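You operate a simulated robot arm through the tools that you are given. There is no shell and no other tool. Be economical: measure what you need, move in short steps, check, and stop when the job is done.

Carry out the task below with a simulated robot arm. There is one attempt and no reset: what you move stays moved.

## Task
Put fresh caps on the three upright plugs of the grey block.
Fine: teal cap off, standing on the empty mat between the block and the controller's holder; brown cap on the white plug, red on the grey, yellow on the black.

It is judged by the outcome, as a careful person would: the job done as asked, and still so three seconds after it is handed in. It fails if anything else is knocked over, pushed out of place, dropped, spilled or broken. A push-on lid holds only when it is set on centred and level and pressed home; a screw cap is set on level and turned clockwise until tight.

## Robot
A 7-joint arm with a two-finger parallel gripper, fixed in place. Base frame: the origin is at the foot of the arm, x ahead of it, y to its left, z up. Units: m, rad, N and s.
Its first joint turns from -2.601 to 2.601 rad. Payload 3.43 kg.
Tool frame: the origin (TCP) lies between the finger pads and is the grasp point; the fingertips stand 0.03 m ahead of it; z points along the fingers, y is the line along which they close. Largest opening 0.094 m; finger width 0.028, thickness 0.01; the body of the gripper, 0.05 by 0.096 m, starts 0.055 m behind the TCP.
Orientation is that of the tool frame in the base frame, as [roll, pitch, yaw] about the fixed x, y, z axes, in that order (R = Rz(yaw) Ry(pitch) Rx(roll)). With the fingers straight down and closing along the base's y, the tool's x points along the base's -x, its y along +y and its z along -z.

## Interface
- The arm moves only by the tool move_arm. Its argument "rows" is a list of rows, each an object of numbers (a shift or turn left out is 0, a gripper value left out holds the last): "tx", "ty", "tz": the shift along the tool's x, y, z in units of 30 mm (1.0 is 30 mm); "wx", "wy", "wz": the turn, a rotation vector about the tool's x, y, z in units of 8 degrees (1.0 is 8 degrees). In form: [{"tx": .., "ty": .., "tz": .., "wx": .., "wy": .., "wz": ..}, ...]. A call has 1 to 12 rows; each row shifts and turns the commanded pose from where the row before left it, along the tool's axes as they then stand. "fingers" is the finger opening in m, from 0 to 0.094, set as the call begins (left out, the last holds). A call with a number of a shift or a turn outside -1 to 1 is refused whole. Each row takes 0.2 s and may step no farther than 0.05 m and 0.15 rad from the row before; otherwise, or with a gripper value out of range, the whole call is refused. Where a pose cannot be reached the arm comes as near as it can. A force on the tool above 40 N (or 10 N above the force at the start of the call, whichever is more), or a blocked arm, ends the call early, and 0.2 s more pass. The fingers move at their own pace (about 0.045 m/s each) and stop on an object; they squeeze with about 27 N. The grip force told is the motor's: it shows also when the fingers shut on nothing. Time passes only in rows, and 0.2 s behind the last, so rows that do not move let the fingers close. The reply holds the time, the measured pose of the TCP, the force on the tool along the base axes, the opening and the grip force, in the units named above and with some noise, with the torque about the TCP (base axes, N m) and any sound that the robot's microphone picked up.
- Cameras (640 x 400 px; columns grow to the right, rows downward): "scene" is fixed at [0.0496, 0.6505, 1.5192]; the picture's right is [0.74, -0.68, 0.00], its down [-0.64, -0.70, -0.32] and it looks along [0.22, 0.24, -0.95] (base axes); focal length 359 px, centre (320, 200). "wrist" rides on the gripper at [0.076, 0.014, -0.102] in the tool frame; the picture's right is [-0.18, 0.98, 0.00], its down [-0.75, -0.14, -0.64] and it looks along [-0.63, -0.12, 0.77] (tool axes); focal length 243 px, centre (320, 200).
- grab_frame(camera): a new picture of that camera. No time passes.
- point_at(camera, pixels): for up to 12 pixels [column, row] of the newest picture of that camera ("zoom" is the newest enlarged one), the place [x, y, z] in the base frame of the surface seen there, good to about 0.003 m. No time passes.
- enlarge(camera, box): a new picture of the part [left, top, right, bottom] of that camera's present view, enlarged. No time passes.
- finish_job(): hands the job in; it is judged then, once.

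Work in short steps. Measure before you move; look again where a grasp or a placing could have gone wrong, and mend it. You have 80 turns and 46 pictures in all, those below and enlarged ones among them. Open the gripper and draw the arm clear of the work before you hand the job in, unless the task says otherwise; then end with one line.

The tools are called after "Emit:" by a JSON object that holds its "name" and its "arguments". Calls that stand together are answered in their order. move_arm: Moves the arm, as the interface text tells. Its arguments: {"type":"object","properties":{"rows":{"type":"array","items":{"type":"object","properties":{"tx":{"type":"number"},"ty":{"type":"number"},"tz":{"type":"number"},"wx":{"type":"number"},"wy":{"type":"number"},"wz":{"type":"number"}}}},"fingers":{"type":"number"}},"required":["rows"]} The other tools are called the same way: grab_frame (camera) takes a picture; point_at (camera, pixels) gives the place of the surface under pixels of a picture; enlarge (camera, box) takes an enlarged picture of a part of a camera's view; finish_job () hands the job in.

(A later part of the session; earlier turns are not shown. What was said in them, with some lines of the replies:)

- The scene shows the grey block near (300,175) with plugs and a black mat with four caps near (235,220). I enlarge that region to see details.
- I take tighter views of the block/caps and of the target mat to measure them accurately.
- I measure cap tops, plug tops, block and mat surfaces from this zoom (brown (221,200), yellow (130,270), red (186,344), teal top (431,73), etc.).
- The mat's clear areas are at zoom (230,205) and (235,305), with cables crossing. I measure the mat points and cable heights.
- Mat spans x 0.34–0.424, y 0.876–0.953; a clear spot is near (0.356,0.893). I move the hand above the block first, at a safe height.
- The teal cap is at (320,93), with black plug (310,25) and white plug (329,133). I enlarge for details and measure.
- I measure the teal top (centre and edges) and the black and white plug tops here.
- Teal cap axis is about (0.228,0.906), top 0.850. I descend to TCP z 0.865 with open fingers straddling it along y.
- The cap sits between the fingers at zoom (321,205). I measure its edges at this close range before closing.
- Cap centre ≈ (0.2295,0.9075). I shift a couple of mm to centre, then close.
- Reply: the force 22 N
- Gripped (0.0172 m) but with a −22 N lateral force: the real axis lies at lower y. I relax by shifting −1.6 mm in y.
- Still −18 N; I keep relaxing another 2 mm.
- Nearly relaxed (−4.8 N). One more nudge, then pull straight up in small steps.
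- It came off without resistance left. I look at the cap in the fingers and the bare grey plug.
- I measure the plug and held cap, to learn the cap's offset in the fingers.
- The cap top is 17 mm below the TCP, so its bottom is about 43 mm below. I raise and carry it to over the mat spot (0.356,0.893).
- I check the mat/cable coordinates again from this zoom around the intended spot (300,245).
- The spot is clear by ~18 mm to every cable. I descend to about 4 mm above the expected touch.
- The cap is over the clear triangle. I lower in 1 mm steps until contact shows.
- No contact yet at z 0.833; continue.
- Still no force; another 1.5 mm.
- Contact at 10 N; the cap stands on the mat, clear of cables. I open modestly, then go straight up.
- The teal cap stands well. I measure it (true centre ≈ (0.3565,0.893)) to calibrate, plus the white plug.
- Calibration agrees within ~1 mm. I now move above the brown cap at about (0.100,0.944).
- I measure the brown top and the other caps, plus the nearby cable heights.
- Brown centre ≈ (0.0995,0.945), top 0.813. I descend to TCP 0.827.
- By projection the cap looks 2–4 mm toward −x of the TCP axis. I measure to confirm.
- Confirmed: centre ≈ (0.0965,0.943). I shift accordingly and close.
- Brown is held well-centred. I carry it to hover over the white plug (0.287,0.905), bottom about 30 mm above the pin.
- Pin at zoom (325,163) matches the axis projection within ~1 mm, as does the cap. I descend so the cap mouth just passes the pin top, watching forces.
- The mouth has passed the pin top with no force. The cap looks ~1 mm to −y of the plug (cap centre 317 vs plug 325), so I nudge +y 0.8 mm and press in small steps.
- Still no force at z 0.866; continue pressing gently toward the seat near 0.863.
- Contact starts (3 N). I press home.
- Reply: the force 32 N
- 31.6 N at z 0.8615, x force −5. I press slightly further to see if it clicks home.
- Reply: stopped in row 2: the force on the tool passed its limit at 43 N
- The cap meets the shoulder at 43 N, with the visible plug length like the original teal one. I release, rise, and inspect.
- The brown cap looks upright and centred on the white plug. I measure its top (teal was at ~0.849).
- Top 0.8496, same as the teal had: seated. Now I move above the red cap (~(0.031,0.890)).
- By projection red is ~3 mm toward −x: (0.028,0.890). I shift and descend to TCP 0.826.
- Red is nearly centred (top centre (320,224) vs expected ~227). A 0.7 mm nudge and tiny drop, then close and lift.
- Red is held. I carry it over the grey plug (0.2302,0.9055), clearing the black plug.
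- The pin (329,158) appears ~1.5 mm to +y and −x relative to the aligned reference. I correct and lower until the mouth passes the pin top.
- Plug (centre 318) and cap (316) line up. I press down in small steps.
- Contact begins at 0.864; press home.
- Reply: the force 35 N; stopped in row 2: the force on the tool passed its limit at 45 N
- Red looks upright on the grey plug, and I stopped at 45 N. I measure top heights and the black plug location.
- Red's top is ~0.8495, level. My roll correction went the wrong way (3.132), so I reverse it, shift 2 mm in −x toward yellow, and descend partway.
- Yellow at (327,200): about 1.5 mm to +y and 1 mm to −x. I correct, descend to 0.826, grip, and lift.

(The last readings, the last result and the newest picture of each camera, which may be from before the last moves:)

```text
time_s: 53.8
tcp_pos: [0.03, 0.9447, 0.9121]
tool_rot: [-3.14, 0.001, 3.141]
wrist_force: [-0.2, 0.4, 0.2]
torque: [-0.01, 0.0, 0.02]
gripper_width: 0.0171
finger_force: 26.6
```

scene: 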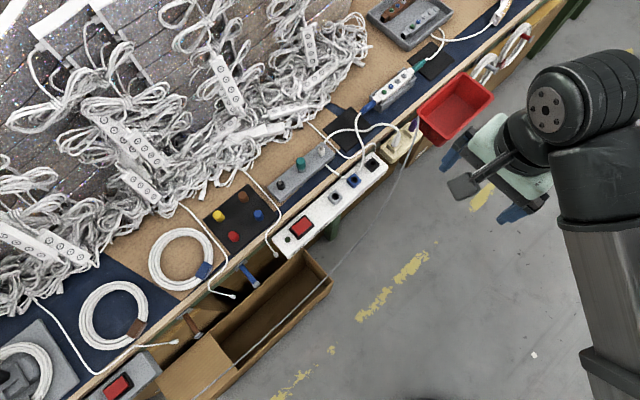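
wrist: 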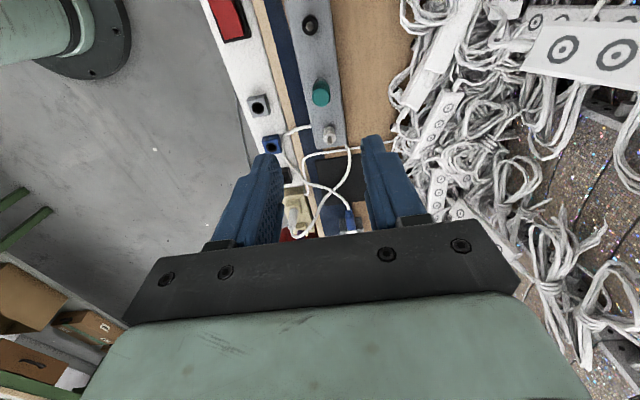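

Yellow is held. I carry it over the black plug at (0.172,0.906).

Emit:
{"name": "move_arm", "arguments": {"rows": [{"tx": -0.786, "ty": -0.218}, {"tx": -0.786, "ty": -0.218}, {"tx": -0.786, "ty": -0.218}, {"tx": -0.786, "ty": -0.218}, {"tx": -0.786, "ty": -0.218}, {"tx": -0.786, "ty": -0.218}, {"tz": 0.3}, {}]}}

Emit:
{"name": "enlarge", "arguments": {"camera": "wrist", "box": [260, 90, 380, 190]}}

```text
time_s: 55.6
tcp_pos: [0.173, 0.9077, 0.9031]
tool_rot: [3.141, 0.001, -3.141]
wrist_force: [0.3, -0.5, 0.1]
torque: [-0.01, 0.01, -0.03]
gripper_width: 0.0172
finger_force: 26.8
```

```text
4.00 times, centred on (320, 140) of wrist
```

zoom: 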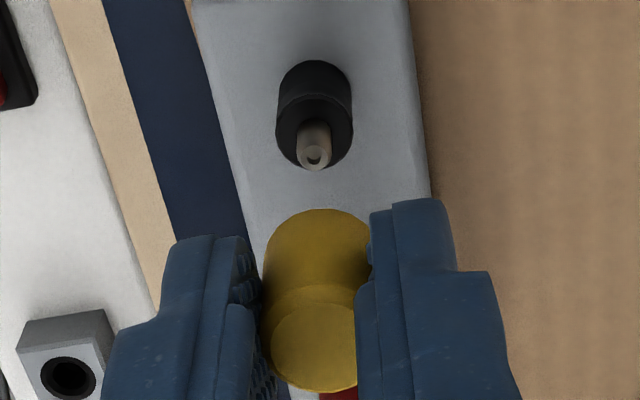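

The pin (315,156) versus aligned reference (~321,164), with the cap 0.7 mm forward in the grip: I shift −y 1.1 mm and −x 2.1 mm, then lower.

Emit:
{"name": "move_arm", "arguments": {"rows": [{"tx": 0.07, "ty": -0.037}, {"tz": 0.5}, {"tz": 0.3}, {"tz": 0.2}, {"tz": 0.05}, {}]}}

Emit:
{"name": "enlarge", "arguments": {"camera": "wrist", "box": [260, 90, 380, 190]}}

```text
time_s: 57.0
tcp_pos: [0.1715, 0.9053, 0.8725]
tool_rot: [3.141, 0.0, -3.141]
wrist_force: [1.0, -0.4, -0.2]
torque: [0.01, 0.0, 0.03]
gripper_width: 0.0174
finger_force: 27.3
```

```text
4.00 times, centred on (320, 140) of wrist
```

zoom: 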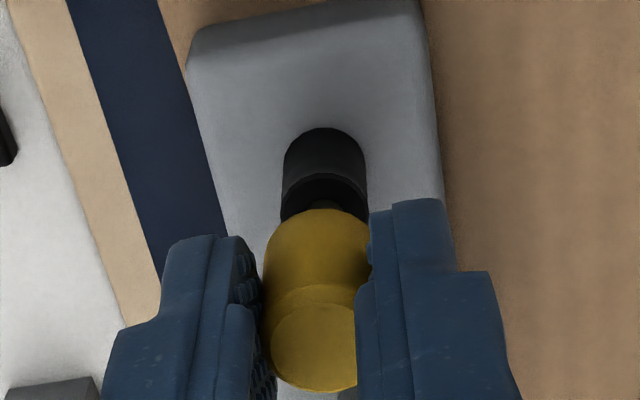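

Plug centre 324 vs cap 318: nudge +0.4 mm in y and press down gradually.

Emit:
{"name": "move_arm", "arguments": {"rows": [{"ty": 0.015, "tx": 0.01}, {"tz": 0.08}, {"tz": 0.07}, {"tz": 0.06}, {"tz": 0.05}, {"tz": 0.03}, {}]}}

```text
time_s: 58.6
tcp_pos: [0.1705, 0.9049, 0.8651]
tool_rot: [-3.14, 0.0, -3.14]
wrist_force: [-8.8, 0.2, 5.9]
torque: [0.01, 0.32, 0.01]
gripper_width: 0.0174
finger_force: 26.5
```

A −8.8 N x force shows the cap wants to go −x; I shift −x 1 mm to relieve it.

Emit:
{"name": "move_arm", "arguments": {"rows": [{"tz": -0.03}, {"tx": 0.033}, {}]}}

```text
time_s: 59.4
tcp_pos: [0.1705, 0.9064, 0.8652]
tool_rot: [-3.142, 0.0, 3.141]
wrist_force: [-5.4, 0.5, -0.2]
torque: [-0.02, 0.19, 0.0]
gripper_width: 0.0172
finger_force: 26.7
```

Still −5.4 N in x; another 1 mm toward −x.

Emit:
{"name": "move_arm", "arguments": {"rows": [{"tx": 0.033}, {}]}}

```text
time_s: 60.0
tcp_pos: [0.1699, 0.9047, 0.8668]
tool_rot: [3.141, -0.001, -3.14]
wrist_force: [-0.1, 1.1, 1.0]
torque: [-0.01, 0.01, 0.02]
gripper_width: 0.0172
finger_force: 27.0
```

Lateral force is gone. Now I press down.

Emit:
{"name": "move_arm", "arguments": {"rows": [{"tz": 0.05}, {"tz": 0.05}, {"tz": 0.04}, {}]}}

```text
time_s: 61.0
tcp_pos: [0.1688, 0.9062, 0.8613]
tool_rot: [3.138, 0.001, -3.14]
wrist_force: [-0.1, 3.8, 30.3]
torque: [0.06, -0.18, -0.01]
gripper_width: 0.0172
finger_force: 26.8
```

30 N at z 0.861, the seat height of the others, with little side load. Final press, then release and inspect.

Emit:
{"name": "move_arm", "arguments": {"rows": [{"tz": 0.02}, {"tz": 0.02}, {"tz": 0.02}, {}]}}

Emit:
{"name": "move_arm", "arguments": {"rows": [{}, {}], "fingers": 0.036}}

Emit:
{"name": "move_arm", "arguments": {"rows": [{"tz": -0.3}, {"tz": -0.6}, {"tz": -0.9}, {"tz": -0.8}, {}]}}

Emit:
{"name": "enlarge", "arguments": {"camera": "wrist", "box": [230, 30, 410, 180]}}

```text
time_s: 61.5
tcp_pos: [0.1697, 0.9067, 0.8627]
tool_rot: [3.139, 0.0, -3.14]
wrist_force: [-2.3, -3.2, 8.9]
torque: [-0.12, 0.0, 0.03]
gripper_width: 0.0172
finger_force: 27.2
stopped in row 2: the force on the tool passed its limit at 42 N (the readings are from after the stop); the commanded pose is now the measured one
```

```text
time_s: 62.1
tcp_pos: [0.1695, 0.9066, 0.8611]
tool_rot: [3.141, 0.0, 3.142]
wrist_force: [-0.1, -0.1, 0.6]
torque: [0.0, 0.0, 0.03]
gripper_width: 0.0361
finger_force: 0.0
```

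```text
time_s: 63.3
tcp_pos: [0.1693, 0.907, 0.9395]
tool_rot: [3.141, 0.0, -3.141]
wrist_force: [-0.4, -1.0, -0.1]
torque: [-0.04, 0.02, 0.0]
gripper_width: 0.036
finger_force: 0.1
```

```text
2.67 times, centred on (320, 105) of wrist
```

zoom: 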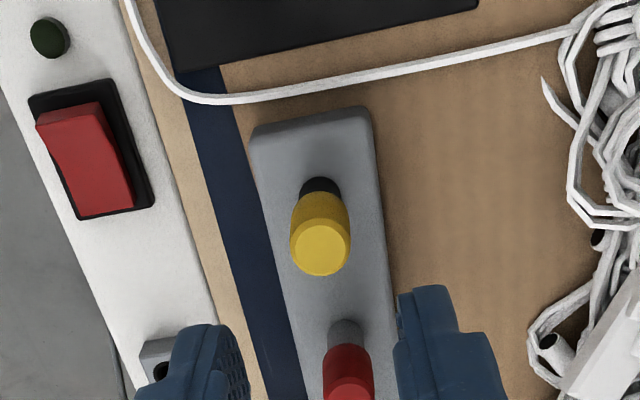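

Yellow looks upright on the black plug. I measure its top, then retreat upward and toward the start pose for a final scene check.

Emit:
{"name": "point_at", "arguments": {"camera": "zoom", "pixels": [[321, 250], [308, 247], [335, 247], [321, 238], [321, 264], [312, 255], [330, 255], [350, 392]]}}

Emit:
{"name": "move_arm", "arguments": {"rows": [{"tz": -1}, {"tz": -1}, {"tz": -0.8, "ty": -0.8}, {"tx": -0.5, "ty": -1}, {"tx": -0.5, "ty": -1}, {"tx": -0.5, "ty": -1}, {"tx": -0.5, "ty": -1}, {"tx": -0.5, "ty": -1}, {"tx": -0.5, "ty": -1}, {"tx": -0.5, "ty": -1}, {"tx": -0.5, "ty": -1}, {"tx": -0.5, "ty": -0.8}], "fingers": 0.08}}

Emit:
{"name": "enlarge", "arguments": {"camera": "scene", "box": [190, 90, 400, 260]}}

```text
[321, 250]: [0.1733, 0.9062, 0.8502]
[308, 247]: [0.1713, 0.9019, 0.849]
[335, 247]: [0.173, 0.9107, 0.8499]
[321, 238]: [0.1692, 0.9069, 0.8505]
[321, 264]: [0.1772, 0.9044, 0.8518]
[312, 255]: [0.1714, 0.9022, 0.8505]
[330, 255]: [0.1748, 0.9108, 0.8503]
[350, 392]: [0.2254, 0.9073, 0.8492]
```

```text
time_s: 65.9
tcp_pos: [0.3046, 0.617, 1.022]
tool_rot: [3.139, 0.0, -3.139]
wrist_force: [-0.2, -1.0, -0.4]
torque: [0.01, 0.0, -0.01]
gripper_width: 0.08
finger_force: 0.1
```

```text
2.35 times, centred on (295, 175) of scene
```

zoom: 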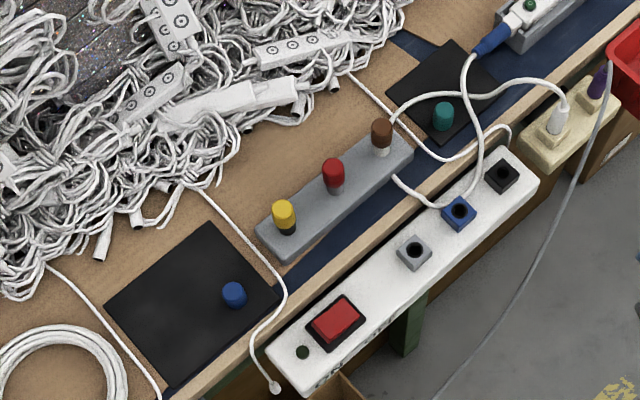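

All caps are in place; I take one close look for level and seating.

Emit:
{"name": "enlarge", "arguments": {"camera": "scene", "box": [265, 130, 345, 200]}}

```text
5.71 times, centred on (305, 165) of scene
```

zoom: 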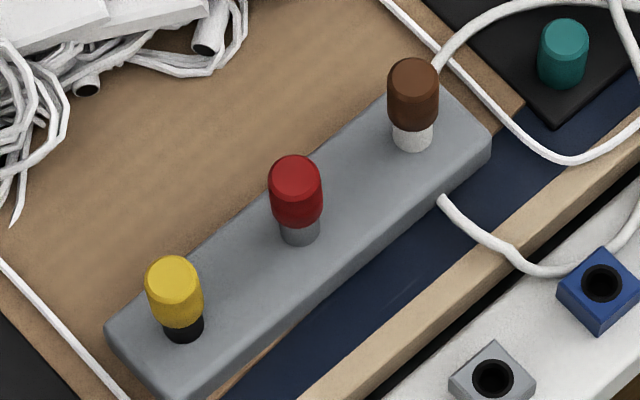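

Caps are upright and concentric; the slight lean at yellow (cap 174 vs plug 184) matches the camera's perspective. Hands are clear, so I hand in.

Emit:
{"name": "finish_job", "arguments": {}}

```text
The job is handed in.
```

The job is handed in: the teal cap stands on the empty mat between the block and the controller's holder, and brown is on the white plug, red on the grey and yellow on the black, each pressed until the arm's 40 N force limit stopped it.
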